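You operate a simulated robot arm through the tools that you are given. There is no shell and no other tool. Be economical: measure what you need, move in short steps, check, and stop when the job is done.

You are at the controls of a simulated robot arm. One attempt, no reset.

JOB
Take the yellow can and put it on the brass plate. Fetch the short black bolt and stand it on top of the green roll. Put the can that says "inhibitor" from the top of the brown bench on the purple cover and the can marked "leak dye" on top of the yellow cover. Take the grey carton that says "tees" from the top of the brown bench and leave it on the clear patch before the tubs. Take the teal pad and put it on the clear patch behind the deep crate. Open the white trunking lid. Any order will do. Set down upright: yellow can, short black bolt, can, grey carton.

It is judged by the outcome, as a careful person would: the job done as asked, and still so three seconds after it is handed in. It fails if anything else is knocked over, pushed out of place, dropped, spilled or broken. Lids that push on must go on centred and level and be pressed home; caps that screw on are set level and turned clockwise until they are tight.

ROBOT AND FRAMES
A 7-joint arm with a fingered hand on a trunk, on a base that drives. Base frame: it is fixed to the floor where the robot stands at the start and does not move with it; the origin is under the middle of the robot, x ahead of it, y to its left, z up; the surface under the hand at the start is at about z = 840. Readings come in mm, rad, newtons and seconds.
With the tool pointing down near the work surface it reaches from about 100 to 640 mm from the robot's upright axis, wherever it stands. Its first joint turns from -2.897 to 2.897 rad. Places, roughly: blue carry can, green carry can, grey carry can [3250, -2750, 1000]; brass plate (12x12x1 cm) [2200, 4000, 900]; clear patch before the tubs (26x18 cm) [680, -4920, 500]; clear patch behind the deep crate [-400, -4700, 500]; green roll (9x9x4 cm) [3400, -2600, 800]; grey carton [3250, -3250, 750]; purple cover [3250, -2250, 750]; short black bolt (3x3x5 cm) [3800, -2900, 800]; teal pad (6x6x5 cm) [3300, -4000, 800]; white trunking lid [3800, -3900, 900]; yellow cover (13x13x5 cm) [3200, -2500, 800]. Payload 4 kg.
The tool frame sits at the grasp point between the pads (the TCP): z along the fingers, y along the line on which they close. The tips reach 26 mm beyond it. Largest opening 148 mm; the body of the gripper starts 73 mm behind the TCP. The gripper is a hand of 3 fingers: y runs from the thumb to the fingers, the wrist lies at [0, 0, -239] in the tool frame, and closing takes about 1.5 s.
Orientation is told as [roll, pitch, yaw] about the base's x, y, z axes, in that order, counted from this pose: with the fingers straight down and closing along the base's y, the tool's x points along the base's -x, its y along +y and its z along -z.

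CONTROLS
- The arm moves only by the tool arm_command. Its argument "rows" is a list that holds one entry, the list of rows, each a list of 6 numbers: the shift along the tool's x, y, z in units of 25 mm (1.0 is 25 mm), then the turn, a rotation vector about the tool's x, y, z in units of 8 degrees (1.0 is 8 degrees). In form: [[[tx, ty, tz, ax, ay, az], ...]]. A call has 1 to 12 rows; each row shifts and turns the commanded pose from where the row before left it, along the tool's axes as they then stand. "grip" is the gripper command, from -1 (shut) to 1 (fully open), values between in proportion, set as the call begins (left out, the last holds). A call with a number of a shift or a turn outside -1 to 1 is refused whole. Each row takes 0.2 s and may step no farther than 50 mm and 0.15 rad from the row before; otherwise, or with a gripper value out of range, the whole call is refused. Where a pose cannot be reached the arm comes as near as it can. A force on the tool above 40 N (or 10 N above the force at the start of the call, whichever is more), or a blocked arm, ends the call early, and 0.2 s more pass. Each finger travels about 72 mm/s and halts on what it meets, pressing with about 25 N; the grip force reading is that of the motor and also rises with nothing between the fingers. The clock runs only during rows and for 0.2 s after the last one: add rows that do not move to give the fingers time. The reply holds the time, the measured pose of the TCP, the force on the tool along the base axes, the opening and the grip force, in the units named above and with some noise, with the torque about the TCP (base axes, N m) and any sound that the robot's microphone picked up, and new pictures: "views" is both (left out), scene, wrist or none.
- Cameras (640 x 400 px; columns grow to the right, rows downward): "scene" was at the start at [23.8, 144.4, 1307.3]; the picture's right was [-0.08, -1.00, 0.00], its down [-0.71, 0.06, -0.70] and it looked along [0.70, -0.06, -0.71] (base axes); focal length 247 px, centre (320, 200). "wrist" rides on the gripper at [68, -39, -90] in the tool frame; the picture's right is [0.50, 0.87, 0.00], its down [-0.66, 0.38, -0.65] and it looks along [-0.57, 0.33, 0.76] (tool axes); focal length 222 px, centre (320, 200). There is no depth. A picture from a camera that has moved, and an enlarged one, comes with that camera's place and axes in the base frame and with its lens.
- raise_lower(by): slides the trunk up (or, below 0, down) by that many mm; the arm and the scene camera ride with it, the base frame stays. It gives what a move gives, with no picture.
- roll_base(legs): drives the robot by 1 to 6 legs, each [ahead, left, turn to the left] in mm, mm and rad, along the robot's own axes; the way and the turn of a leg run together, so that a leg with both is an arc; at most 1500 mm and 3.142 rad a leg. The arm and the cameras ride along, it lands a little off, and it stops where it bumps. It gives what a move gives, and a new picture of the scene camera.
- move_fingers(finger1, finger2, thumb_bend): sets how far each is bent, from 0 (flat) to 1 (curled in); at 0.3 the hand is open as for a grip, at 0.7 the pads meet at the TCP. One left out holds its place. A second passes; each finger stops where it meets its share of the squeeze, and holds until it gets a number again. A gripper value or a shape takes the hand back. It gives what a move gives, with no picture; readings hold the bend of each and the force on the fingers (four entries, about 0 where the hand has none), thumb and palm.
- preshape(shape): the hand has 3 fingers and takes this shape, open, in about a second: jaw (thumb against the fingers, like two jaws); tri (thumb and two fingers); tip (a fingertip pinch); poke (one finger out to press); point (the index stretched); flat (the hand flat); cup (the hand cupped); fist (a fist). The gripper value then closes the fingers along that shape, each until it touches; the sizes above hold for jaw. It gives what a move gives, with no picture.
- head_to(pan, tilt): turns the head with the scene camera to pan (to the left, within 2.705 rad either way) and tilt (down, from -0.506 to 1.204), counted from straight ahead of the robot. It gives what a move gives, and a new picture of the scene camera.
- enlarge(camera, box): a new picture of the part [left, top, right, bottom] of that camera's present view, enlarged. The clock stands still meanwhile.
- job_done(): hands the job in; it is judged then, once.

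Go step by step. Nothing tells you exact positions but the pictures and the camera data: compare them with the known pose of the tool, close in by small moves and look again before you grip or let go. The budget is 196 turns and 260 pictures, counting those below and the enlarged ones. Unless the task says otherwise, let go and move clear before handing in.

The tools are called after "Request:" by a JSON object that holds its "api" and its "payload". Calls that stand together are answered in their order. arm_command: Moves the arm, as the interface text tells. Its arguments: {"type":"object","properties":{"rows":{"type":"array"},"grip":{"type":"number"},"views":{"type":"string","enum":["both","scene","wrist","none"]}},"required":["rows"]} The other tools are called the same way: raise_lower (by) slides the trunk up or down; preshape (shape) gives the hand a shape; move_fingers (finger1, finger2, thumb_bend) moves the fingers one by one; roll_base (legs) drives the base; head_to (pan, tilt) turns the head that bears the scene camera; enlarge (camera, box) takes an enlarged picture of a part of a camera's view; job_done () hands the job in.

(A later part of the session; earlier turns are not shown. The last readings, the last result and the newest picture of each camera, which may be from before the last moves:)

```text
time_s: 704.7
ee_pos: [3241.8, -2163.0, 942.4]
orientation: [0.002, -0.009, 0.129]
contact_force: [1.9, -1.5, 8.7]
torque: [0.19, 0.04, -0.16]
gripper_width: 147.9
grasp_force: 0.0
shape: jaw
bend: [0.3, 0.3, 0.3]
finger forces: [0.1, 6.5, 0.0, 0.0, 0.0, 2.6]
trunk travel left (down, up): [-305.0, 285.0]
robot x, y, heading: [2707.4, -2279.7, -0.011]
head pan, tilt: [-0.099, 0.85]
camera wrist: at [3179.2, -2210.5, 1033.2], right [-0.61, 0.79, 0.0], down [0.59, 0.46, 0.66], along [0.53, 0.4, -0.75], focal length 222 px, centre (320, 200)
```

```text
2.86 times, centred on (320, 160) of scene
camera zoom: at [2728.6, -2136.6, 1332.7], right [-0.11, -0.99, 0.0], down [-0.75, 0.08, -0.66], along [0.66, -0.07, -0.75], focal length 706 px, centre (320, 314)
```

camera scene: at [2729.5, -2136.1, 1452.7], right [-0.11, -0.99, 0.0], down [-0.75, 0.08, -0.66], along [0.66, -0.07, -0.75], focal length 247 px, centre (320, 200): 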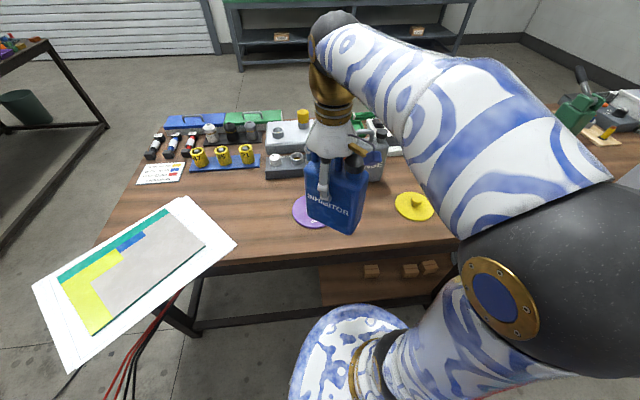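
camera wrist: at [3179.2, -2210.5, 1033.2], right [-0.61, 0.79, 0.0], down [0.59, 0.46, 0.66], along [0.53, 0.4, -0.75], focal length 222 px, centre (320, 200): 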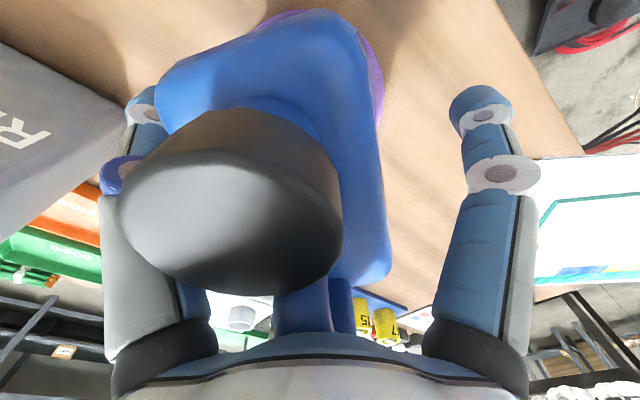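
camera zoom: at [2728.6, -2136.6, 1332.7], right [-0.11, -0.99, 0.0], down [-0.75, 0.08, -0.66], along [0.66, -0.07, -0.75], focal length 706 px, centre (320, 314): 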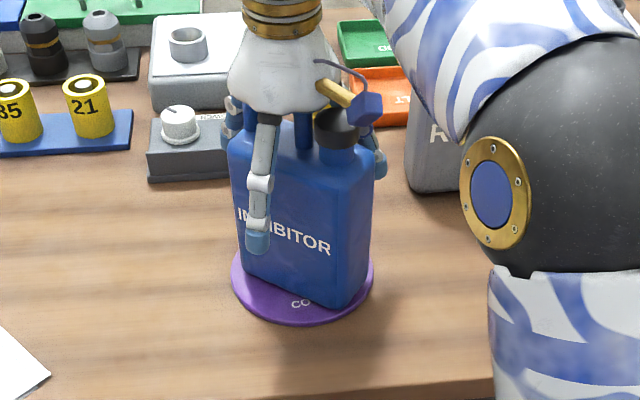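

The can stands on the purple cover. Flatten fingers, rise clear, and look.

Request:
{"api": "move_fingers", "payload": {"finger1": 0.15, "finger2": 0.1, "thumb_bend": 0.1}}

Request:
{"api": "raise_lower", "payload": {"by": 150}}

Request:
{"api": "head_to", "payload": {"pan": -0.45, "tilt": 0.8}}

```text
time_s: 705.7
ee_pos: [3241.7, -2163.6, 942.7]
orientation: [0.002, -0.011, 0.13]
contact_force: [0.6, -2.6, 4.6]
torque: [0.21, 0.06, -0.09]
gripper_width: 160.6
grasp_force: 2.5
shape: fingers
bend: [0.15, 0.1, 0.1]
finger forces: [0.0, 2.7, 0.1, 0.0, 0.0, 2.5]
trunk travel left (down, up): [-305.0, 285.0]
robot x, y, heading: [2707.0, -2279.2, -0.006]
head pan, tilt: [-0.099, 0.85]
```

```text
time_s: 707.5
ee_pos: [3242.2, -2162.9, 1092.2]
orientation: [0.002, -0.011, 0.129]
contact_force: [0.5, 0.8, 0.7]
torque: [0.01, -0.03, 0.0]
gripper_width: 160.4
grasp_force: 0.1
shape: fingers
bend: [0.15, 0.1, 0.1]
finger forces: [0.0, 0.0, 0.0, 0.0, 0.1, 0.0]
trunk travel left (down, up): [-455.0, 135.0]
robot x, y, heading: [2705.0, -2281.1, -0.006]
head pan, tilt: [-0.099, 0.85]
```

```text
time_s: 708.3
ee_pos: [3242.5, -2162.7, 1092.8]
orientation: [0.001, -0.011, 0.13]
contact_force: [0.5, -0.1, -0.1]
torque: [-0.01, 0.01, 0.04]
gripper_width: 160.6
grasp_force: 0.1
shape: fingers
bend: [0.15, 0.1, 0.1]
finger forces: [0.0, 0.0, 0.0, 0.0, 0.0, 0.1]
trunk travel left (down, up): [-455.0, 135.0]
robot x, y, heading: [2708.4, -2284.2, -0.006]
head pan, tilt: [-0.45, 0.799]
camera scene: at [2723.6, -2163.5, 1486.7], right [-0.44, -0.9, 0.0], down [-0.64, 0.32, -0.7], along [0.63, -0.31, -0.72], focal length 247 px, centre (320, 200)
```

scene: 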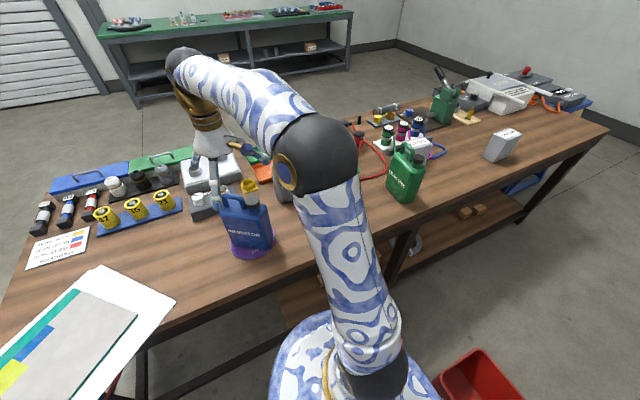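

Request:
{"api": "enlarge", "payload": {"camera": "scene", "box": [340, 110, 480, 220]}}

```text
3.64 times, centred on (410, 165) of scene
camera zoom: at [2723.6, -2163.5, 1486.7], right [-0.44, -0.9, 0.0], down [-0.64, 0.32, -0.7], along [0.63, -0.31, -0.72], focal length 898 px, centre (-7, 327)
```

zoom: 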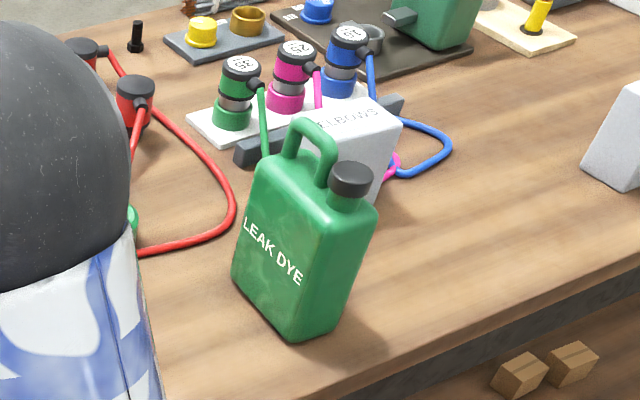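

LEAK DYE centre ≈ (3221, -2762), long axis along x; yellow cover ≈ (3236, -2511). I shift the base closer and swing the hand over the green can, yaw 0.

Request:
{"api": "raise_lower", "payload": {"by": 40}}

Request:
{"api": "roll_base", "payload": {"legs": [[70, -75, 0.006]]}}

Request:
{"api": "arm_command", "payload": {"rows": [[[0.33, -1, 0, 0, 0, 0], [0.33, -1, 0, 0, 0, 0], [0.33, -1, 0, 0, 0, 0], [0.33, -1, 0, 0, 0, 0], [0.33, -1, 0, 0, 0, 0], [0.33, -1, 0, 0, 0, 0], [0.33, -1, 0, 0, 0, 0], [0.33, -1, 0, 0, 0, 0], [0.33, -1, 0, 0, 0, 0], [0.33, -1, 0, 0, 0, 0], [0.33, -1, 0, 0, 0, 0], [0, 0, 0, 0, 0, 0]]], "grip": 1, "views": "none"}}

Request:
{"api": "arm_command", "payload": {"rows": [[[0.33, -1, 0, 0, 0, 0], [0.33, -1, 0, 0, 0, 0], [0.33, -1, 0, 0, 0, 0], [0.33, -1, 0, 0, 0, 0], [0.33, -1, 0, 0, 0, 0], [0.33, -1, 0, 0, 0, 0], [0.33, -1, 0, 0, 0, 0], [0.33, -1, 0, 0, 0, 0], [0, 0, 0, 0, 0, 0.9], [0, 0, 0, 0, 0, 0]]], "views": "wrist"}}

```text
time_s: 709.1
ee_pos: [3242.8, -2162.6, 1131.7]
orientation: [0.002, -0.012, 0.128]
contact_force: [-0.2, 0.4, 0.0]
torque: [-0.02, -0.03, -0.03]
gripper_width: 160.6
grasp_force: 0.1
shape: fingers
bend: [0.15, 0.1, 0.1]
finger forces: [0.0, 0.0, 0.0, 0.0, 0.1, 0.1]
trunk travel left (down, up): [-495.0, 95.0]
robot x, y, heading: [2700.5, -2279.8, -0.009]
head pan, tilt: [-0.45, 0.799]
```

```text
time_s: 710.3
ee_pos: [3312.1, -2236.5, 1132.0]
orientation: [0.001, -0.009, 0.136]
contact_force: [0.4, 0.4, 0.1]
torque: [0.03, -0.01, -0.01]
gripper_width: 160.6
grasp_force: 0.0
shape: fingers
bend: [0.15, 0.1, 0.1]
finger forces: [0.1, 0.1, 0.0, 0.0, 0.0, 0.0]
trunk travel left (down, up): [-495.0, 95.0]
robot x, y, heading: [2780.7, -2353.4, -0.003]
head pan, tilt: [-0.45, 0.799]
camera scene: at [2793.8, -2240.2, 1526.7], right [-0.44, -0.9, 0.0], down [-0.65, 0.31, -0.7], along [0.63, -0.3, -0.72], focal length 247 px, centre (320, 200)
```

scene: 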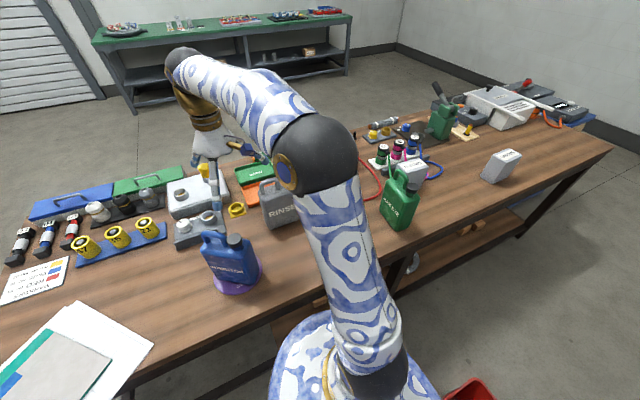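

```text
time_s: 712.9
ee_pos: [3260.1, -2522.6, 1131.8]
orientation: [0.0, -0.01, 0.134]
contact_force: [-0.4, 0.1, -0.7]
torque: [-0.03, 0.02, 0.0]
gripper_width: 147.8
grasp_force: 0.0
shape: jaw
bend: [0.3, 0.3, 0.3]
finger forces: [0.0, 0.1, 0.0, 0.0, 0.0, 0.0]
trunk travel left (down, up): [-495.0, 95.0]
robot x, y, heading: [2778.2, -2355.2, -0.005]
head pan, tilt: [-0.45, 0.799]
```

```text
time_s: 715.1
ee_pos: [3219.0, -2728.3, 1130.4]
orientation: [0.002, -0.009, 0.009]
contact_force: [-0.4, -0.6, -0.6]
torque: [0.01, 0.0, -0.02]
gripper_width: 148.0
grasp_force: 0.1
shape: jaw
bend: [0.3, 0.3, 0.3]
finger forces: [0.1, 0.0, 0.0, 0.0, 0.0, 0.0]
trunk travel left (down, up): [-495.0, 95.0]
robot x, y, heading: [2777.0, -2354.3, -0.003]
head pan, tilt: [-0.45, 0.799]
camera wrist: at [3151.3, -2768.0, 1220.8], right [-0.51, 0.86, 0.0], down [0.65, 0.38, 0.66], along [0.57, 0.33, -0.75], focal length 222 px, centre (320, 200)
```

wrist: 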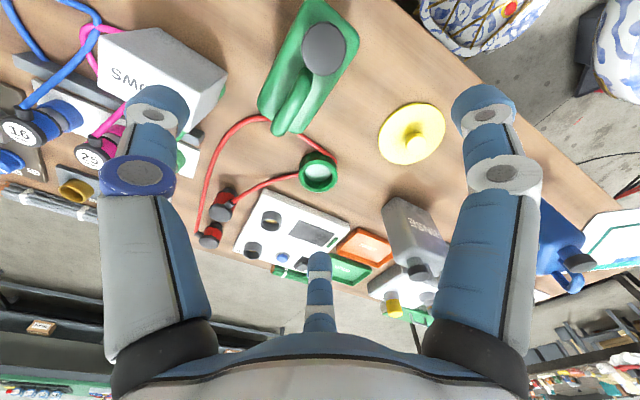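

Green can centre ≈ (3211, -2756), aligned with x. Centre over it and lower.

Request:
{"api": "arm_command", "payload": {"rows": [[[0.17, -0.56, 0, 0, 0, 0], [0.17, -0.56, 0, 0, 0, 0], [0, 0, 0, 0, 0, 0]]], "views": "none"}}

Request:
{"api": "raise_lower", "payload": {"by": -100}}

Request:
{"api": "enlarge", "payload": {"camera": "wrist", "box": [0, 0, 640, 400]}}

```text
time_s: 715.9
ee_pos: [3212.2, -2756.7, 1130.9]
orientation: [0.004, -0.009, 0.007]
contact_force: [0.7, 0.4, -0.6]
torque: [0.02, 0.0, 0.02]
gripper_width: 147.8
grasp_force: 0.0
shape: jaw
bend: [0.3, 0.3, 0.3]
finger forces: [0.0, 0.0, 0.1, 0.1, 0.1, 0.1]
trunk travel left (down, up): [-495.0, 95.0]
robot x, y, heading: [2778.4, -2354.7, -0.001]
head pan, tilt: [-0.45, 0.799]
```

```text
time_s: 717.2
ee_pos: [3212.4, -2756.9, 1030.3]
orientation: [0.003, -0.009, 0.007]
contact_force: [0.1, 0.5, 0.1]
torque: [0.01, 0.0, -0.04]
gripper_width: 147.9
grasp_force: 0.1
shape: jaw
bend: [0.3, 0.3, 0.3]
finger forces: [0.0, 0.0, 0.0, 0.1, 0.1, 0.1]
trunk travel left (down, up): [-395.0, 195.0]
robot x, y, heading: [2776.7, -2355.1, -0.002]
head pan, tilt: [-0.45, 0.799]
```

```text
1.00 times, centred on (320, 200) of wrist (not enlarged: the box is as wide or as high as the picture)
camera zoom: at [3144.2, -2796.1, 1122.0], right [-0.51, 0.86, 0.0], down [0.65, 0.38, 0.66], along [0.57, 0.33, -0.75], focal length 222 px, centre (320, 200)
```

zoom: 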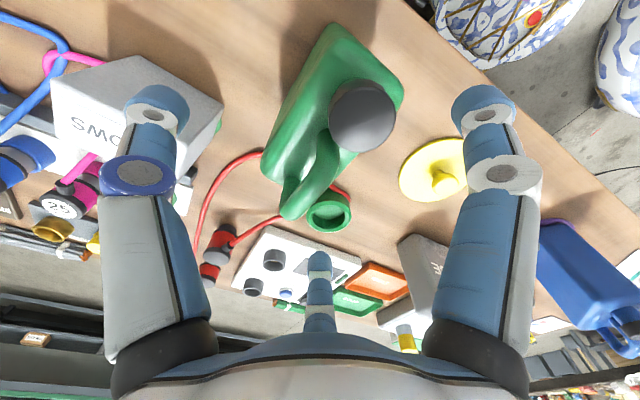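

Request:
{"api": "arm_command", "payload": {"rows": [[[0.28, 0.05, 0, 0, 0, 0], [0, 0, 0, 0, 0, 0]]], "views": "none"}}

Request:
{"api": "raise_lower", "payload": {"by": -88}}

Request:
{"api": "arm_command", "payload": {"rows": [[[0, 0, 0.2, 0, 0, 0], [0, 0, 0.12, 0, 0, 0], [0, 0, 0, 0, 0, 0]]], "views": "none"}}

```text
time_s: 717.8
ee_pos: [3205.6, -2755.6, 1032.4]
orientation: [0.002, -0.009, 0.009]
contact_force: [-0.5, -0.1, 0.1]
torque: [-0.02, 0.0, 0.01]
gripper_width: 147.9
grasp_force: 0.0
shape: jaw
bend: [0.3, 0.3, 0.3]
finger forces: [0.0, 0.0, 0.0, 0.0, 0.0, 0.0]
trunk travel left (down, up): [-395.0, 195.0]
robot x, y, heading: [2777.1, -2355.5, -0.004]
head pan, tilt: [-0.45, 0.799]
```

```text
time_s: 719.0
ee_pos: [3203.9, -2755.3, 944.5]
orientation: [0.002, -0.01, 0.009]
contact_force: [-2.5, 2.5, 4.5]
torque: [-0.09, 0.09, -0.04]
gripper_width: 148.1
grasp_force: 0.0
shape: jaw
bend: [0.29, 0.3, 0.3]
finger forces: [6.5, 0.0, 0.0, 0.0, 0.0, 0.0]
trunk travel left (down, up): [-307.0, 283.0]
robot x, y, heading: [2780.2, -2356.7, -0.006]
head pan, tilt: [-0.45, 0.799]
```

```text
time_s: 719.8
ee_pos: [3205.1, -2754.3, 937.5]
orientation: [-0.001, -0.012, 0.009]
contact_force: [-5.1, 6.4, 19.8]
torque: [-0.08, 0.37, -0.1]
gripper_width: 148.3
grasp_force: 0.1
shape: jaw
bend: [0.28, 0.3, 0.3]
finger forces: [16.7, 0.4, 0.0, 0.1, 0.0, 0.1]
trunk travel left (down, up): [-307.0, 283.0]
robot x, y, heading: [2778.3, -2353.5, -0.006]
head pan, tilt: [-0.45, 0.799]
```

Request:
{"api": "arm_command", "payload": {"rows": [[[0, 0, -0.5, 0, 0, 0], [0, 0.3, 0, 0, 0, 0], [0, 0, 0.3, 0, 0, 0], [0, 0, 0.24, 0, 0, 0], [0, 0, 0, 0, 0, 0]]], "views": "none"}}

```text
time_s: 721.0
ee_pos: [3205.3, -2748.0, 934.3]
orientation: [0.0, -0.011, 0.008]
contact_force: [-1.6, 1.1, 6.6]
torque: [0.08, 0.22, 0.0]
gripper_width: 147.8
grasp_force: 0.1
shape: jaw
bend: [0.28, 0.3, 0.3]
finger forces: [5.7, 0.0, 0.0, 0.0, 0.1, 0.3]
trunk travel left (down, up): [-307.0, 283.0]
robot x, y, heading: [2780.4, -2355.3, -0.004]
head pan, tilt: [-0.45, 0.799]
```

Better. Close and test lift.

Request:
{"api": "arm_command", "payload": {"rows": [[[0, 0, 0, 0, 0, 0], [0, 0, 0, 0, 0, 0], [0, 0, 0, 0, 0, 0], [0, 0, 0, 0, 0, 0], [0, 0, 0, 0, 0, 0], [0, 0, 0, 0, 0, 0], [0, 0, 0, 0, 0, 0], [0, 0, 0, 0, 0, 0]]], "grip": -1, "views": "wrist"}}

Request:
{"api": "raise_lower", "payload": {"by": 25}}

Request:
{"api": "arm_command", "payload": {"rows": [[[0, 0, 0, 0, 0, 0], [0, 0, 0, 0, 0, 0], [0, 0, 0, 0, 0, 0]]], "views": "both"}}

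```text
time_s: 722.8
ee_pos: [3205.5, -2747.9, 934.6]
orientation: [0.001, -0.009, 0.008]
contact_force: [-3.4, 1.1, 3.1]
torque: [-0.39, 0.15, 0.12]
gripper_width: 83.5
grasp_force: 25.0
shape: jaw
bend: [0.3, 0.37, 0.7]
finger forces: [23.1, 16.8, 0.1, 0.0, 28.3, 0.8]
trunk travel left (down, up): [-307.0, 283.0]
robot x, y, heading: [2773.9, -2355.6, -0.004]
head pan, tilt: [-0.45, 0.799]
camera wrist: at [3137.7, -2787.3, 1025.0], right [-0.51, 0.86, 0.0], down [0.65, 0.38, 0.66], along [0.57, 0.33, -0.75], focal length 222 px, centre (320, 200)
```

wrist: 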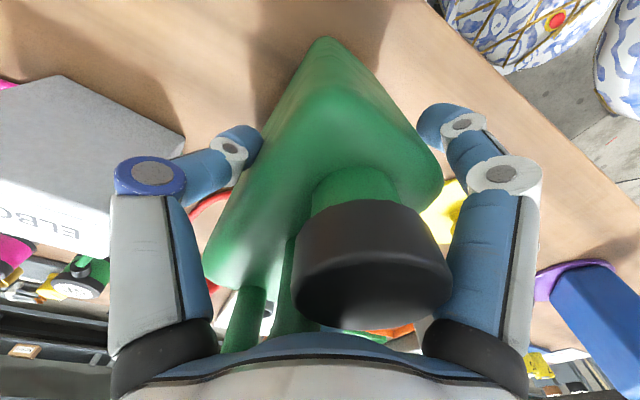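

```text
time_s: 723.5
ee_pos: [3207.2, -2747.4, 958.6]
orientation: [0.003, -0.008, 0.009]
contact_force: [1.0, -0.7, -11.5]
torque: [0.06, 0.06, -0.05]
gripper_width: 82.4
grasp_force: 25.3
shape: jaw
bend: [0.32, 0.38, 0.7]
finger forces: [16.8, 16.0, 0.0, 0.0, 27.6, 0.1]
trunk travel left (down, up): [-332.0, 258.0]
robot x, y, heading: [2777.3, -2354.8, -0.002]
head pan, tilt: [-0.45, 0.799]
```

```text
time_s: 724.3
ee_pos: [3205.5, -2748.1, 956.9]
orientation: [0.004, -0.008, 0.009]
contact_force: [0.1, 0.1, -10.8]
torque: [0.06, 0.08, 0.02]
gripper_width: 82.3
grasp_force: 24.7
shape: jaw
bend: [0.32, 0.38, 0.7]
finger forces: [16.8, 16.1, 0.0, 0.0, 27.7, 0.0]
trunk travel left (down, up): [-332.0, 258.0]
robot x, y, heading: [2774.2, -2356.6, -0.004]
head pan, tilt: [-0.45, 0.799]
camera scene: at [2793.9, -2240.6, 1363.8], right [-0.44, -0.9, 0.0], down [-0.64, 0.31, -0.7], along [0.63, -0.3, -0.72], focal length 247 px, centre (320, 200)
camera wrist: at [3138.7, -2788.0, 1049.1], right [-0.51, 0.86, 0.0], down [0.65, 0.38, 0.66], along [0.57, 0.33, -0.75], focal length 222 px, centre (320, 200)
```

scene: 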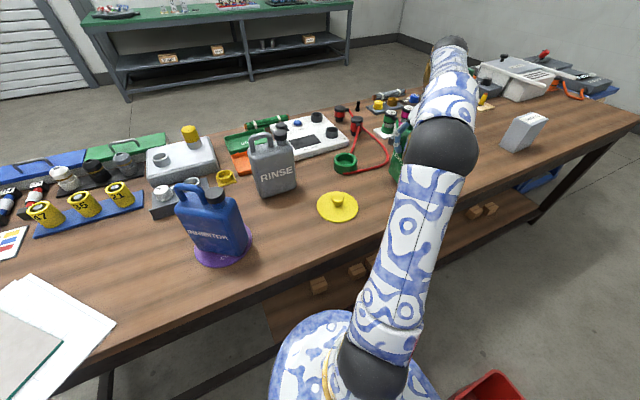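
wrist: 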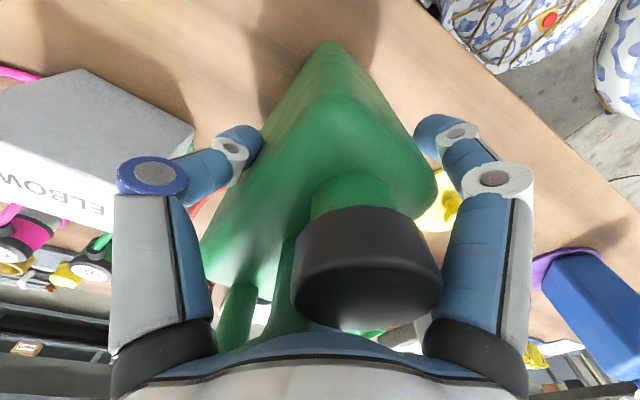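

Held; torque readings put its centre of mass ≈ (+6, −5) mm from the TCP. Now measure the yellow cover's knob closely.

Request:
{"api": "enlarge", "payload": {"camera": "scene", "box": [290, 170, 390, 240]}}

```text
5.71 times, centred on (340, 205) of scene
camera zoom: at [2793.9, -2240.6, 1363.8], right [-0.44, -0.9, 0.0], down [-0.64, 0.31, -0.7], along [0.63, -0.3, -0.72], focal length 1411 px, centre (206, 171)
```

zoom: 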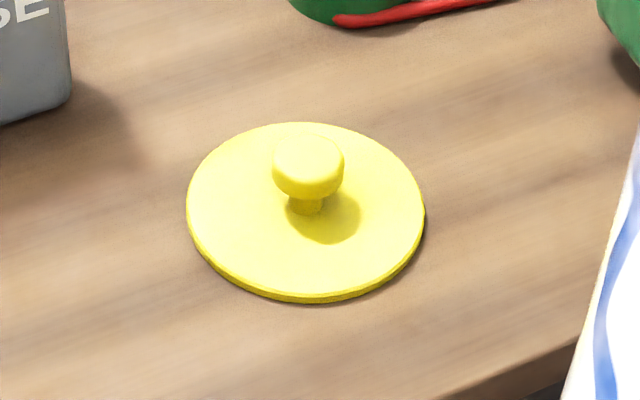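

Knob centre (3232, -2508), top ≈ 850, head ~39 mm. Lift, carry over so the COM is above the knob.

Request:
{"api": "raise_lower", "payload": {"by": 85}}

Request:
{"api": "arm_command", "payload": {"rows": [[[-0.09, 0.98, 0, 0, 0, 0], [-0.09, 0.98, 0, 0, 0, 0], [-0.09, 0.98, 0, 0, 0, 0], [-0.09, 0.98, 0, 0, 0, 0], [-0.09, 0.98, 0, 0, 0, 0], [-0.09, 0.98, 0, 0, 0, 0], [-0.09, 0.98, 0, 0, 0, 0], [-0.09, 0.98, 0, 0, 0, 0], [-0.09, 0.98, 0, 0, 0, 0], [-0.09, 0.98, 0, 0, 0, 0], [0, 0, 0, 0, 0, 0], [0, 0, 0, 0, 0, 0]]], "views": "scene"}}

Request:
{"api": "enlarge", "payload": {"camera": "scene", "box": [270, 120, 410, 250]}}

```text
time_s: 725.5
ee_pos: [3206.8, -2749.4, 1043.5]
orientation: [0.004, -0.011, 0.01]
contact_force: [0.4, 0.4, -11.2]
torque: [0.06, 0.08, 0.02]
gripper_width: 82.1
grasp_force: 25.4
shape: jaw
bend: [0.32, 0.38, 0.7]
finger forces: [16.8, 16.1, 0.1, 0.0, 27.6, 0.1]
trunk travel left (down, up): [-417.0, 173.0]
robot x, y, heading: [2778.4, -2356.2, -0.004]
head pan, tilt: [-0.45, 0.799]
```

```text
time_s: 728.1
ee_pos: [3226.9, -2503.5, 1045.6]
orientation: [0.002, -0.009, 0.008]
contact_force: [-0.5, 0.4, -9.8]
torque: [0.06, 0.1, -0.03]
gripper_width: 81.6
grasp_force: 24.4
shape: jaw
bend: [0.33, 0.38, 0.7]
finger forces: [15.8, 16.5, 0.0, 0.0, 27.8, 0.0]
trunk travel left (down, up): [-417.0, 173.0]
robot x, y, heading: [2775.8, -2356.4, -0.009]
head pan, tilt: [-0.45, 0.799]
camera scene: at [2794.0, -2240.2, 1448.7], right [-0.44, -0.9, 0.0], down [-0.64, 0.31, -0.7], along [0.63, -0.31, -0.72], focal length 247 px, centre (320, 200)
```

scene: 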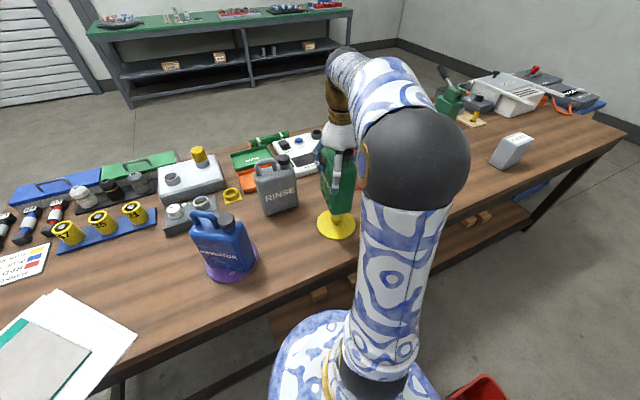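

```text
3.08 times, centred on (340, 185) of scene
camera zoom: at [2794.0, -2240.2, 1448.7], right [-0.44, -0.9, 0.0], down [-0.64, 0.31, -0.7], along [0.63, -0.31, -0.72], focal length 760 px, centre (258, 246)
```

zoom: 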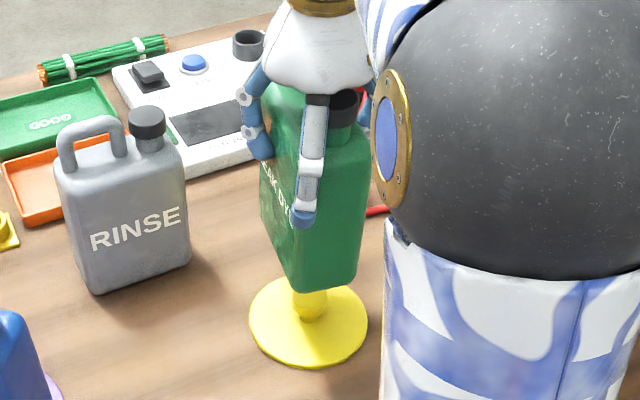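

Request:
{"api": "arm_command", "payload": {"rows": [[[0.08, 0.03, 0.7, 0, 0, 0], [0, 0, 0.8, 0, 0, 0], [0, 0, 0.6, 0, 0, 0], [0, 0, 0, 0, 0, 0]]], "views": "none"}}

```text
time_s: 729.1
ee_pos: [3224.9, -2503.1, 992.1]
orientation: [0.004, -0.01, 0.009]
contact_force: [0.3, -0.1, -11.2]
torque: [0.07, 0.12, 0.01]
gripper_width: 81.9
grasp_force: 25.1
shape: jaw
bend: [0.33, 0.38, 0.7]
finger forces: [15.8, 16.6, 0.1, 0.1, 27.6, 0.0]
trunk travel left (down, up): [-417.0, 173.0]
robot x, y, heading: [2778.5, -2354.1, 0.001]
head pan, tilt: [-0.45, 0.799]
```

Request:
{"api": "arm_command", "payload": {"rows": [[[0, 0, 0.1, 0, 0, 0], [0, 0, 0.1, 0, 0, 0], [0, 0, 0, 0, 0, 0]]], "views": "none"}}

```text
time_s: 730.0
ee_pos: [3225.8, -2502.0, 987.8]
orientation: [0.005, -0.008, 0.009]
contact_force: [-0.5, -0.1, -10.9]
torque: [0.07, 0.13, -0.01]
gripper_width: 81.9
grasp_force: 24.8
shape: jaw
bend: [0.33, 0.38, 0.7]
finger forces: [15.8, 16.5, 0.0, 0.0, 27.6, 0.0]
trunk travel left (down, up): [-417.0, 173.0]
robot x, y, heading: [2771.3, -2354.7, -0.003]
head pan, tilt: [-0.45, 0.799]
```

Request:
{"api": "arm_command", "payload": {"rows": [[[0.14, 0, 0, 0, 0, 0], [0, 0, 0.06, 0, 0, 0], [0, 0, 0.06, 0, 0, 0], [0, 0, 0, 0, 0, 0]]], "views": "none"}}

```text
time_s: 731.0
ee_pos: [3222.7, -2502.5, 985.1]
orientation: [0.005, -0.008, 0.009]
contact_force: [-0.2, 0.0, -10.9]
torque: [0.04, 0.11, 0.0]
gripper_width: 81.6
grasp_force: 24.3
shape: jaw
bend: [0.33, 0.38, 0.7]
finger forces: [15.8, 16.5, 0.0, 0.1, 27.7, 0.1]
trunk travel left (down, up): [-417.0, 173.0]
robot x, y, heading: [2773.8, -2354.8, -0.004]
head pan, tilt: [-0.45, 0.799]
```

Request:
{"api": "arm_command", "payload": {"rows": [[[0, 0, 0.05, 0, 0, 0], [0, 0, 0.05, 0, 0, 0], [0, 0, 0, 0, 0, 0]]], "views": "none"}}

```text
time_s: 731.8
ee_pos: [3223.5, -2501.7, 980.6]
orientation: [0.003, -0.01, 0.009]
contact_force: [0.2, 0.3, -10.7]
torque: [0.06, 0.11, -0.01]
gripper_width: 81.6
grasp_force: 24.9
shape: jaw
bend: [0.33, 0.38, 0.7]
finger forces: [15.7, 16.6, 0.0, 0.0, 27.7, 0.0]
trunk travel left (down, up): [-417.0, 173.0]
robot x, y, heading: [2778.8, -2354.1, 0.001]
head pan, tilt: [-0.45, 0.799]
```

Request:
{"api": "arm_command", "payload": {"rows": [[[0, 0, 0.06, 0, 0, 0], [0, 0, 0, 0, 0, 0]]], "views": "none"}}

Request:
{"api": "enlarge", "payload": {"camera": "scene", "box": [270, 120, 410, 250]}}

```text
time_s: 732.4
ee_pos: [3222.3, -2502.0, 979.9]
orientation: [0.003, -0.008, 0.009]
contact_force: [-0.4, 0.1, -6.6]
torque: [-0.05, 0.09, -0.02]
gripper_width: 81.7
grasp_force: 24.6
shape: jaw
bend: [0.33, 0.38, 0.7]
finger forces: [16.4, 16.7, 0.0, 0.1, 27.7, 0.0]
trunk travel left (down, up): [-417.0, 173.0]
robot x, y, heading: [2778.2, -2354.6, -0.005]
head pan, tilt: [-0.45, 0.799]
```

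```text
3.08 times, centred on (340, 185) of scene
camera zoom: at [2793.6, -2240.0, 1448.8], right [-0.44, -0.9, 0.0], down [-0.64, 0.31, -0.7], along [0.63, -0.31, -0.72], focal length 760 px, centre (258, 246)
```

zoom: 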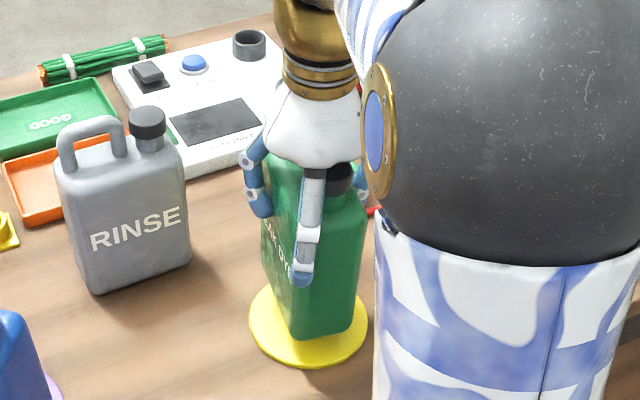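

Request:
{"api": "arm_command", "payload": {"rows": [[[0, 0, 0.05, 0, 0, 0], [0, 0, 0, 0, 0, 0]]], "views": "none"}}

```text
time_s: 733.0
ee_pos: [3220.6, -2502.2, 979.5]
orientation: [0.002, -0.009, 0.01]
contact_force: [0.1, 0.2, 1.2]
torque: [-0.13, -0.04, -0.01]
gripper_width: 81.7
grasp_force: 25.1
shape: jaw
bend: [0.33, 0.38, 0.7]
finger forces: [17.0, 17.0, 0.0, 0.0, 27.9, 0.0]
trunk travel left (down, up): [-417.0, 173.0]
robot x, y, heading: [2777.7, -2356.5, -0.004]
head pan, tilt: [-0.45, 0.799]
```

Contact centroid and COM both fall on the knob. Open gently in stages.

Request:
{"api": "arm_command", "payload": {"rows": [[[0, 0, 0.02, 0, 0, 0], [0, 0, 0, 0, 0, 0], [0, 0, 0, 0, 0, 0]]], "grip": 0.2, "views": "none"}}

Request:
{"api": "enlarge", "payload": {"camera": "scene", "box": [270, 120, 410, 250]}}

```text
time_s: 733.8
ee_pos: [3222.2, -2502.6, 977.7]
orientation: [0.003, -0.009, 0.011]
contact_force: [-0.9, 1.2, 0.3]
torque: [-0.01, -0.02, 0.0]
gripper_width: 89.4
grasp_force: 0.1
shape: jaw
bend: [0.31, 0.32, 0.7]
finger forces: [0.8, 0.1, 0.0, 0.0, 0.0, 0.3]
trunk travel left (down, up): [-417.0, 173.0]
robot x, y, heading: [2777.2, -2356.8, -0.003]
head pan, tilt: [-0.45, 0.799]
```

```text
3.08 times, centred on (340, 185) of scene
camera zoom: at [2793.1, -2239.8, 1448.7], right [-0.44, -0.9, 0.0], down [-0.64, 0.31, -0.7], along [0.63, -0.31, -0.72], focal length 760 px, centre (258, 246)
```

zoom: 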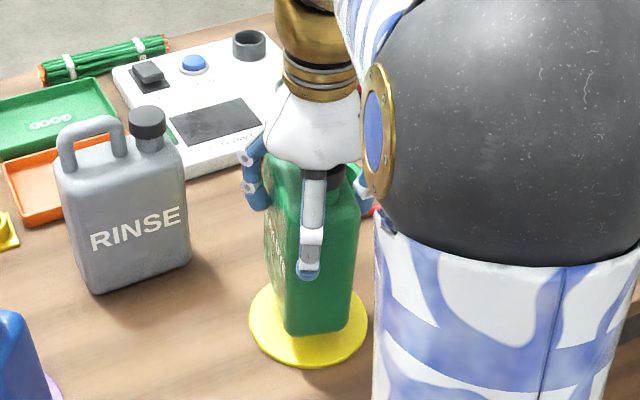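

It balances with near-zero finger load. Open fully.

Request:
{"api": "arm_command", "payload": {"rows": [[[0, 0, 0, 0, 0, 0], [0, 0, 0, 0, 0, 0], [0, 0, 0, 0, 0, 0], [0, 0, 0, 0, 0, 0], [0, 0, 0, 0, 0, 0], [0, 0, 0, 0, 0, 0], [0, 0, 0, 0, 0, 0], [0, 0, 0, 0, 0, 0]]], "grip": 1, "views": "wrist"}}

```text
time_s: 735.5
ee_pos: [3220.3, -2502.1, 978.4]
orientation: [0.004, -0.011, 0.009]
contact_force: [-1.0, 0.9, 0.1]
torque: [-0.01, -0.04, -0.05]
gripper_width: 147.9
grasp_force: 0.2
shape: jaw
bend: [0.3, 0.3, 0.3]
finger forces: [0.9, 0.0, 0.0, 0.0, 0.0, 0.1]
trunk travel left (down, up): [-417.0, 173.0]
robot x, y, heading: [2772.5, -2355.3, -0.001]
head pan, tilt: [-0.45, 0.799]
camera wrist: at [3152.7, -2541.3, 1069.3], right [-0.51, 0.86, 0.0], down [0.65, 0.38, 0.66], along [0.57, 0.33, -0.75], focal length 222 px, centre (320, 200)
```

wrist: 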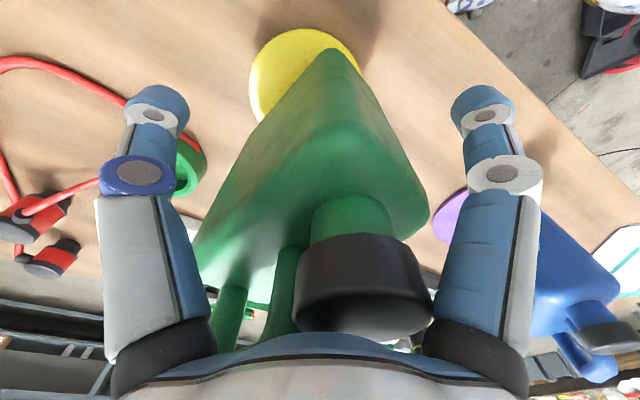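

Request:
{"api": "move_fingers", "payload": {"finger1": 0.22, "finger2": 0.3, "thumb_bend": 0.3}}

```text
time_s: 736.5
ee_pos: [3220.2, -2501.2, 978.4]
orientation: [0.005, -0.011, 0.009]
contact_force: [-0.8, 0.3, 0.3]
torque: [0.01, -0.05, 0.02]
gripper_width: 135.1
grasp_force: 1.0
shape: fingers
bend: [0.22, 0.3, 0.3]
finger forces: [1.0, 0.0, 0.0, 0.0, 0.1, 0.2]
trunk travel left (down, up): [-417.0, 173.0]
robot x, y, heading: [2774.6, -2360.8, -0.006]
head pan, tilt: [-0.45, 0.799]
```

Request:
{"api": "arm_command", "payload": {"rows": [[[0.1, 0.06, 0, 0, 0, 0], [0, 0, 0, 0, 0, 0], [0, 0, 0, 0, 0, 0]]], "views": "none"}}

```text
time_s: 737.4
ee_pos: [3218.6, -2500.8, 978.1]
orientation: [0.003, -0.011, 0.009]
contact_force: [-0.3, -0.5, 0.7]
torque: [0.02, 0.05, 0.0]
gripper_width: 135.0
grasp_force: 0.2
shape: fingers
bend: [0.22, 0.3, 0.3]
finger forces: [0.2, 0.1, 0.1, 0.1, 0.0, 0.0]
trunk travel left (down, up): [-417.0, 173.0]
robot x, y, heading: [2778.2, -2356.2, -0.003]
head pan, tilt: [-0.45, 0.799]
```

Request:
{"api": "arm_command", "payload": {"rows": [[[0.06, 0.04, 0, 0, 0, 0], [0, 0, 0, 0, 0, 0], [0, 0, 0, 0, 0, 0], [0, 0, 0, 0, 0, 0], [0, 0, 0, 0, 0, 0]]], "views": "wrist"}}

```text
time_s: 738.5
ee_pos: [3217.3, -2500.6, 979.5]
orientation: [0.004, -0.01, 0.007]
contact_force: [-1.0, 0.2, -0.4]
torque: [0.0, 0.0, 0.01]
gripper_width: 135.0
grasp_force: 0.0
shape: fingers
bend: [0.22, 0.3, 0.3]
finger forces: [0.1, 0.1, 0.0, 0.0, 0.1, 0.0]
trunk travel left (down, up): [-417.0, 173.0]
robot x, y, heading: [2778.3, -2358.4, -0.003]
head pan, tilt: [-0.45, 0.799]
camera wrist: at [3149.1, -2538.8, 1069.5], right [-0.51, 0.86, 0.0], down [0.65, 0.38, 0.66], along [0.57, 0.33, -0.75], focal length 222 px, centre (320, 200)
```

wrist: 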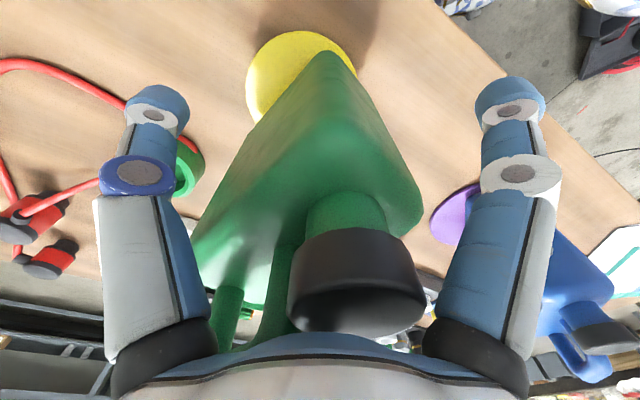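

All contacts are zero and it stands free. Rise straight up.

Request:
{"api": "raise_lower", "payload": {"by": 60}}

Request:
{"api": "raise_lower", "payload": {"by": 90}}

Request:
{"api": "head_to", "payload": {"pan": -0.35, "tilt": 0.75}}

```text
time_s: 739.5
ee_pos: [3217.3, -2499.1, 1039.7]
orientation: [0.003, -0.007, 0.009]
contact_force: [-0.1, -0.2, -0.4]
torque: [-0.02, -0.02, 0.0]
gripper_width: 135.1
grasp_force: 0.0
shape: fingers
bend: [0.22, 0.3, 0.3]
finger forces: [0.0, 0.1, 0.0, 0.1, 0.0, 0.1]
trunk travel left (down, up): [-477.0, 113.0]
robot x, y, heading: [2778.1, -2353.8, -0.007]
head pan, tilt: [-0.45, 0.799]
```

```text
time_s: 740.8
ee_pos: [3217.5, -2501.5, 1128.7]
orientation: [0.004, -0.01, 0.01]
contact_force: [-0.6, -0.9, 0.4]
torque: [0.0, 0.02, 0.01]
gripper_width: 135.2
grasp_force: 0.1
shape: fingers
bend: [0.22, 0.3, 0.3]
finger forces: [0.1, 0.1, 0.0, 0.0, 0.0, 0.0]
trunk travel left (down, up): [-567.0, 23.0]
robot x, y, heading: [2775.4, -2351.2, -0.003]
head pan, tilt: [-0.45, 0.799]
```

```text
time_s: 741.5
ee_pos: [3217.6, -2498.8, 1129.1]
orientation: [0.004, -0.011, 0.01]
contact_force: [-1.0, 0.3, 0.7]
torque: [0.03, -0.01, 0.01]
gripper_width: 134.9
grasp_force: 0.0
shape: fingers
bend: [0.22, 0.3, 0.3]
finger forces: [0.0, 0.0, 0.1, 0.0, 0.0, 0.0]
trunk travel left (down, up): [-567.0, 23.0]
robot x, y, heading: [2776.1, -2357.4, -0.002]
head pan, tilt: [-0.351, 0.75]
camera scene: at [2798.5, -2233.3, 1602.7], right [-0.35, -0.94, 0.0], down [-0.64, 0.24, -0.73], along [0.69, -0.25, -0.68], focal length 247 px, centre (320, 200)
```

scene: 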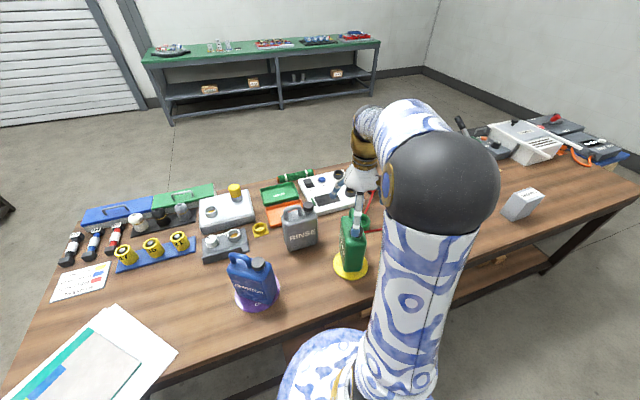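

LEAK DYE stands on the cover. Before leaving, a close look at the green roll.

Request:
{"api": "enlarge", "payload": {"camera": "wrist", "box": [160, 70, 280, 150]}}

```text
5.00 times, centred on (220, 110) of wrist
camera zoom: at [3149.1, -2538.8, 1219.5], right [-0.51, 0.86, 0.0], down [0.65, 0.38, 0.66], along [0.57, 0.33, -0.75], focal length 1111 px, centre (820, 650)
```

zoom: 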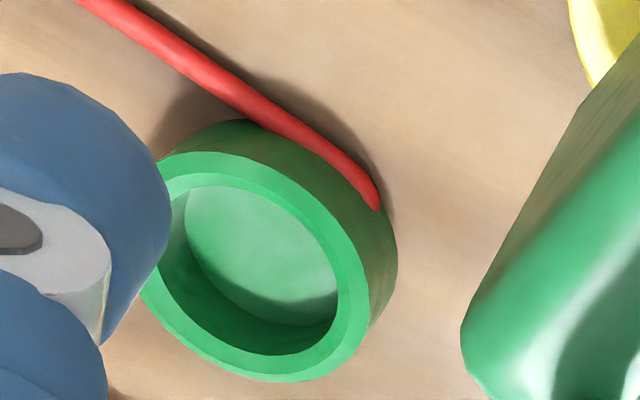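

The roll is a ring with a recessed floor; I'll set the bolt at its centre. Now tuck in and leave the pocket the way I came.

Request:
{"api": "arm_command", "payload": {"rows": [[[0.8, 0.3, 0, 0, 0, 0], [0.8, 0.3, 0, 0, 0, 0], [0.8, 0.3, 0, 0, 0, 0], [0.8, 0.3, 0, 0, 0, 0], [0.8, 0.3, 0, 0, 0, 0]]], "grip": 1, "views": "none"}}

Request:
{"api": "roll_base", "payload": {"legs": [[-326, 237, 0], [-450, 38, 0], [-719, 98, 0]]}}

```text
time_s: 742.7
ee_pos: [3116.2, -2461.3, 1128.6]
orientation: [0.002, -0.01, 0.008]
contact_force: [0.0, 0.5, -0.1]
torque: [0.03, -0.03, 0.0]
gripper_width: 147.8
grasp_force: 0.0
shape: jaw
bend: [0.3, 0.3, 0.3]
finger forces: [0.0, 0.1, 0.0, 0.1, 0.1, 0.0]
trunk travel left (down, up): [-567.0, 23.0]
robot x, y, heading: [2775.9, -2356.5, -0.002]
head pan, tilt: [-0.351, 0.75]
```

```text
time_s: 751.1
ee_pos: [1613.9, -2089.2, 1129.5]
orientation: [0.004, -0.009, 0.01]
contact_force: [0.5, 0.8, -0.3]
torque: [0.01, -0.01, 0.01]
gripper_width: 147.8
grasp_force: 0.1
shape: jaw
bend: [0.3, 0.3, 0.3]
finger forces: [0.0, 0.0, 0.0, 0.0, 0.0, 0.1]
trunk travel left (down, up): [-567.0, 23.0]
robot x, y, heading: [1272.2, -1983.3, 0.001]
head pan, tilt: [-0.351, 0.75]
camera scene: at [1293.4, -1860.9, 1602.7], right [-0.34, -0.94, 0.0], down [-0.64, 0.23, -0.73], along [0.69, -0.25, -0.68], focal length 247 px, centre (320, 200)
```

scene: 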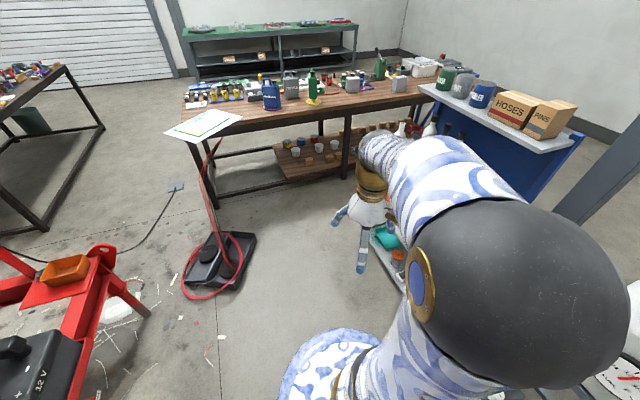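

Request:
{"api": "roll_base", "payload": {"legs": [[-830, 0, 0], [-660, 0, 0], [0, -1350, 0]]}}

```text
time_s: 765.3
ee_pos: [87.3, -3461.6, 1127.2]
orientation: [0.003, -0.01, -0.014]
contact_force: [0.6, 0.7, 0.2]
torque: [0.02, -0.03, 0.0]
gripper_width: 148.2
grasp_force: 0.1
shape: jaw
bend: [0.3, 0.3, 0.3]
finger forces: [0.1, 0.1, 0.0, 0.0, 0.0, 0.1]
trunk travel left (down, up): [-567.0, 23.0]
robot x, y, heading: [-255.2, -3346.4, -0.023]
head pan, tilt: [-0.351, 0.75]
camera scene: at [-226.2, -3224.6, 1602.7], right [-0.37, -0.93, 0.0], down [-0.63, 0.25, -0.73], along [0.68, -0.27, -0.68], focal length 247 px, centre (320, 200)
```

scene: 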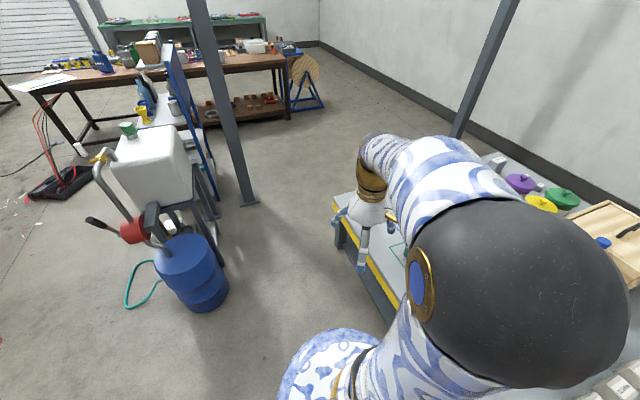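

Request:
{"api": "roll_base", "payload": {"legs": [[0, 0, 0.023], [1459, -59, 0], [496, -395, 0], [560, -1370, 0]]}}

Request:
{"api": "roll_base", "payload": {"legs": [[1120, 0, 0], [1120, 0, 0], [0, 1210, 0], [0, 1210, 0], [0, 0, 1.57], [0, 0, 1.57]]}}

```text
time_s: 783.1
ee_pos: [2633.9, -5288.7, 1128.9]
orientation: [0.005, -0.01, 0.02]
contact_force: [0.3, -0.2, -0.4]
torque: [0.0, 0.01, 0.0]
gripper_width: 147.8
grasp_force: 0.2
shape: jaw
bend: [0.3, 0.3, 0.3]
finger forces: [0.1, 0.0, 0.0, 0.0, 0.1, 0.0]
trunk travel left (down, up): [-567.0, 23.0]
robot x, y, heading: [2295.0, -5192.8, 0.011]
head pan, tilt: [-0.351, 0.75]
camera scene: at [2312.9, -5063.7, 1602.7], right [-0.33, -0.94, 0.0], down [-0.64, 0.23, -0.73], along [0.69, -0.24, -0.68], focal length 247 px, centre (320, 200)
```

scene: 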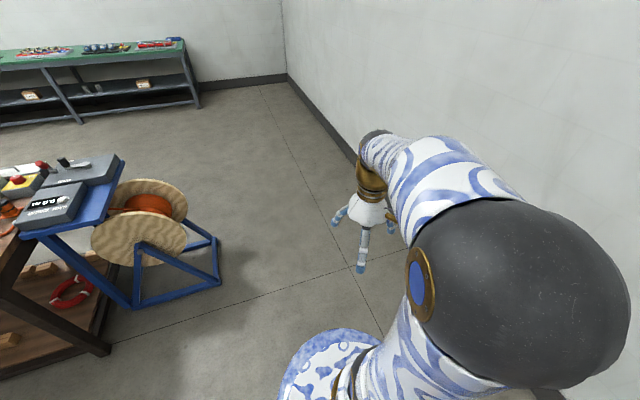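

```text
time_s: 813.2
ee_pos: [4156.6, -2649.9, 1127.9]
orientation: [0.002, -0.009, -3.116]
contact_force: [0.3, -1.2, 0.3]
torque: [0.01, -0.01, 0.02]
gripper_width: 148.1
grasp_force: 0.1
shape: jaw
bend: [0.3, 0.3, 0.3]
finger forces: [0.0, 0.0, 0.1, 0.1, 0.1, 0.0]
trunk travel left (down, up): [-567.0, 23.0]
robot x, y, heading: [4496.0, -2752.2, -3.121]
head pan, tilt: [-0.351, 0.75]
camera scene: at [4485.0, -2873.9, 1602.7], right [0.33, 0.94, 0.0], down [0.64, -0.23, -0.73], along [-0.69, 0.24, -0.68], focal length 247 px, centre (320, 200)
```

scene: 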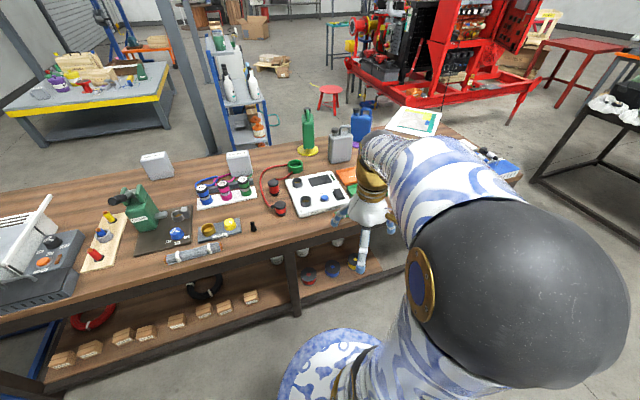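

Good view from the east: bolt near (3770, -2910), roll near (3400, -2638). Drive up to the bench edge and move the hand above the bolt.

Request:
{"api": "roll_base", "payload": {"legs": [[360, 60, -0.02]]}}

Request:
{"api": "arm_command", "payload": {"rows": [[[0.2, -1, 0, 0, 0, 0], [0.2, -1, 0, 0, 0, 0], [0.2, -1, 0, 0, 0, 0], [0.2, -1, 0, 0, 0, 0], [0.2, -1, 0, 0, 0, 0], [0, 0, 0, 0, 0, 0]]], "views": "wrist"}}

```text
time_s: 815.6
ee_pos: [3795.5, -2705.0, 1128.4]
orientation: [0.001, -0.009, -3.136]
contact_force: [-0.5, 0.5, -0.4]
torque: [-0.03, -0.05, 0.04]
gripper_width: 147.7
grasp_force: 0.1
shape: jaw
bend: [0.3, 0.3, 0.3]
finger forces: [0.0, 0.0, 0.1, 0.1, 0.1, 0.0]
trunk travel left (down, up): [-567.0, 23.0]
robot x, y, heading: [4132.6, -2811.5, 3.133]
head pan, tilt: [-0.351, 0.75]
camera scene: at [4119.4, -2935.7, 1602.7], right [0.35, 0.94, 0.0], down [0.64, -0.24, -0.73], along [-0.68, 0.26, -0.68], focal length 247 px, centre (320, 200)
```

scene: 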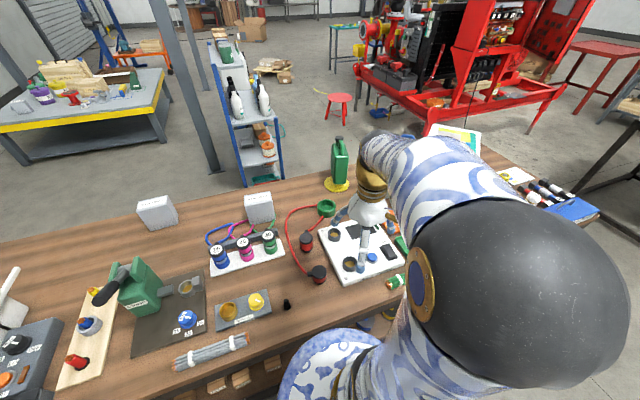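

```text
time_s: 817.0
ee_pos: [3820.4, -2578.9, 1128.2]
orientation: [0.003, -0.008, -3.139]
contact_force: [-0.4, -0.1, 0.1]
torque: [0.0, 0.03, 0.01]
gripper_width: 147.8
grasp_force: 0.0
shape: jaw
bend: [0.3, 0.3, 0.3]
finger forces: [0.0, 0.0, 0.0, 0.0, 0.1, 0.1]
trunk travel left (down, up): [-567.0, 23.0]
robot x, y, heading: [4130.4, -2816.0, 3.135]
head pan, tilt: [-0.351, 0.75]
camera wrist: at [3888.3, -2539.1, 1219.2], right [0.5, -0.86, 0.0], down [-0.65, -0.38, 0.66], along [-0.57, -0.33, -0.75], focal length 222 px, centre (320, 200)
```

wrist: 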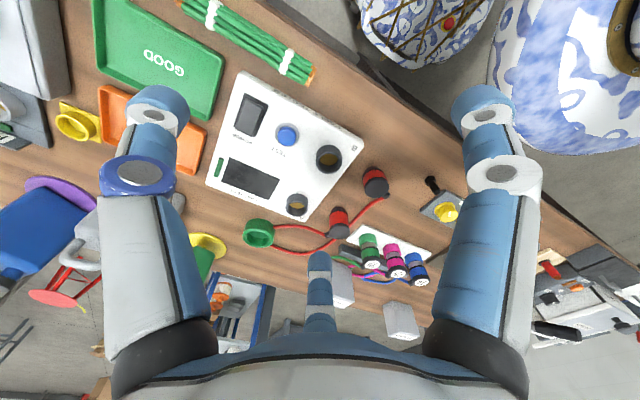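

I moved the wrong way, but got a good triangulation: bolt ≈ (3757, -2907), roll ≈ (3399, -2631). Now go to the bolt, tilting the hand 12° forward.

Request:
{"api": "arm_command", "payload": {"rows": [[[-0.2, 1, 0, 0, 0, 0], [-0.2, 1, 0, 0, 0, 0], [-0.2, 1, 0, 0, 0, 0], [-0.2, 1, 0, 0, 0, 0], [-0.2, 1, 0, 0, 0, 0], [-0.2, 1, 0, 0, 0, 0], [-0.2, 1, 0, 0, 0, 0], [-0.2, 1, 0, 0, 0, 0], [-0.2, 1, 0, 0, 0, 0], [-0.2, 1, 0, 0, 0, 0], [-0.2, 1, 0, 0, 0, 0], [-0.2, 1, 0, 0, 0, 0]]], "views": "none"}}

Request:
{"api": "arm_command", "payload": {"rows": [[[-0.1, 1, 0, 0, 0, 0], [0, 0.1, 0, 0, -0.75, 0], [0, 0, 0, 0, -0.75, 0], [0, 0, 1, 0, 0, 0], [0, 0, 1, 0, 0, 0], [0, 0, 1, 0, 0, 0], [0, 0, 1, 0, 0, 0], [0, 0, 1, 0, 0, 0], [0, 0, 0, 0, 0, 0]]], "grip": 0.4, "views": "wrist"}}

```text
time_s: 819.6
ee_pos: [3762.8, -2881.4, 1128.7]
orientation: [0.004, -0.011, -3.139]
contact_force: [-0.4, -0.6, 0.0]
torque: [-0.03, -0.02, 0.03]
gripper_width: 148.0
grasp_force: 0.2
shape: jaw
bend: [0.3, 0.3, 0.3]
finger forces: [0.0, 0.1, 0.1, 0.0, 0.1, 0.0]
trunk travel left (down, up): [-567.0, 23.0]
robot x, y, heading: [4136.0, -2811.0, 3.135]
head pan, tilt: [-0.351, 0.75]
```

```text
time_s: 821.6
ee_pos: [3731.8, -2908.9, 1004.7]
orientation: [0.004, -0.221, -3.137]
contact_force: [0.6, -0.6, -0.1]
torque: [0.01, 0.0, 0.01]
gripper_width: 104.1
grasp_force: 0.1
shape: jaw
bend: [0.28, 0.28, 0.74]
finger forces: [0.1, 0.1, 0.1, 0.0, 0.0, 0.0]
trunk travel left (down, up): [-567.0, 23.0]
robot x, y, heading: [4137.5, -2814.3, 3.137]
head pan, tilt: [-0.351, 0.75]
camera wrist: at [3817.3, -2868.0, 1079.6], right [0.49, -0.86, -0.11], down [-0.5, -0.38, 0.78], along [-0.72, -0.33, -0.61], focal length 222 px, centre (320, 200)
```

wrist: 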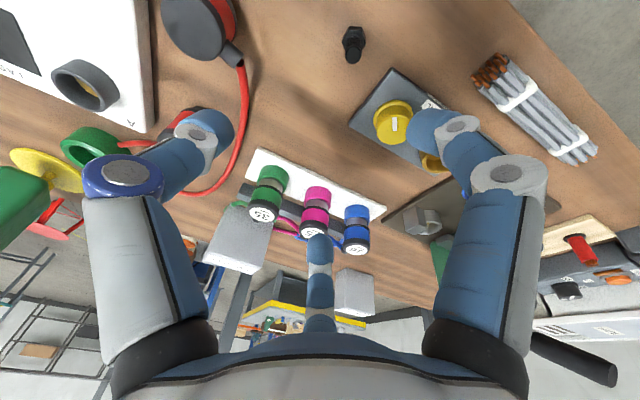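

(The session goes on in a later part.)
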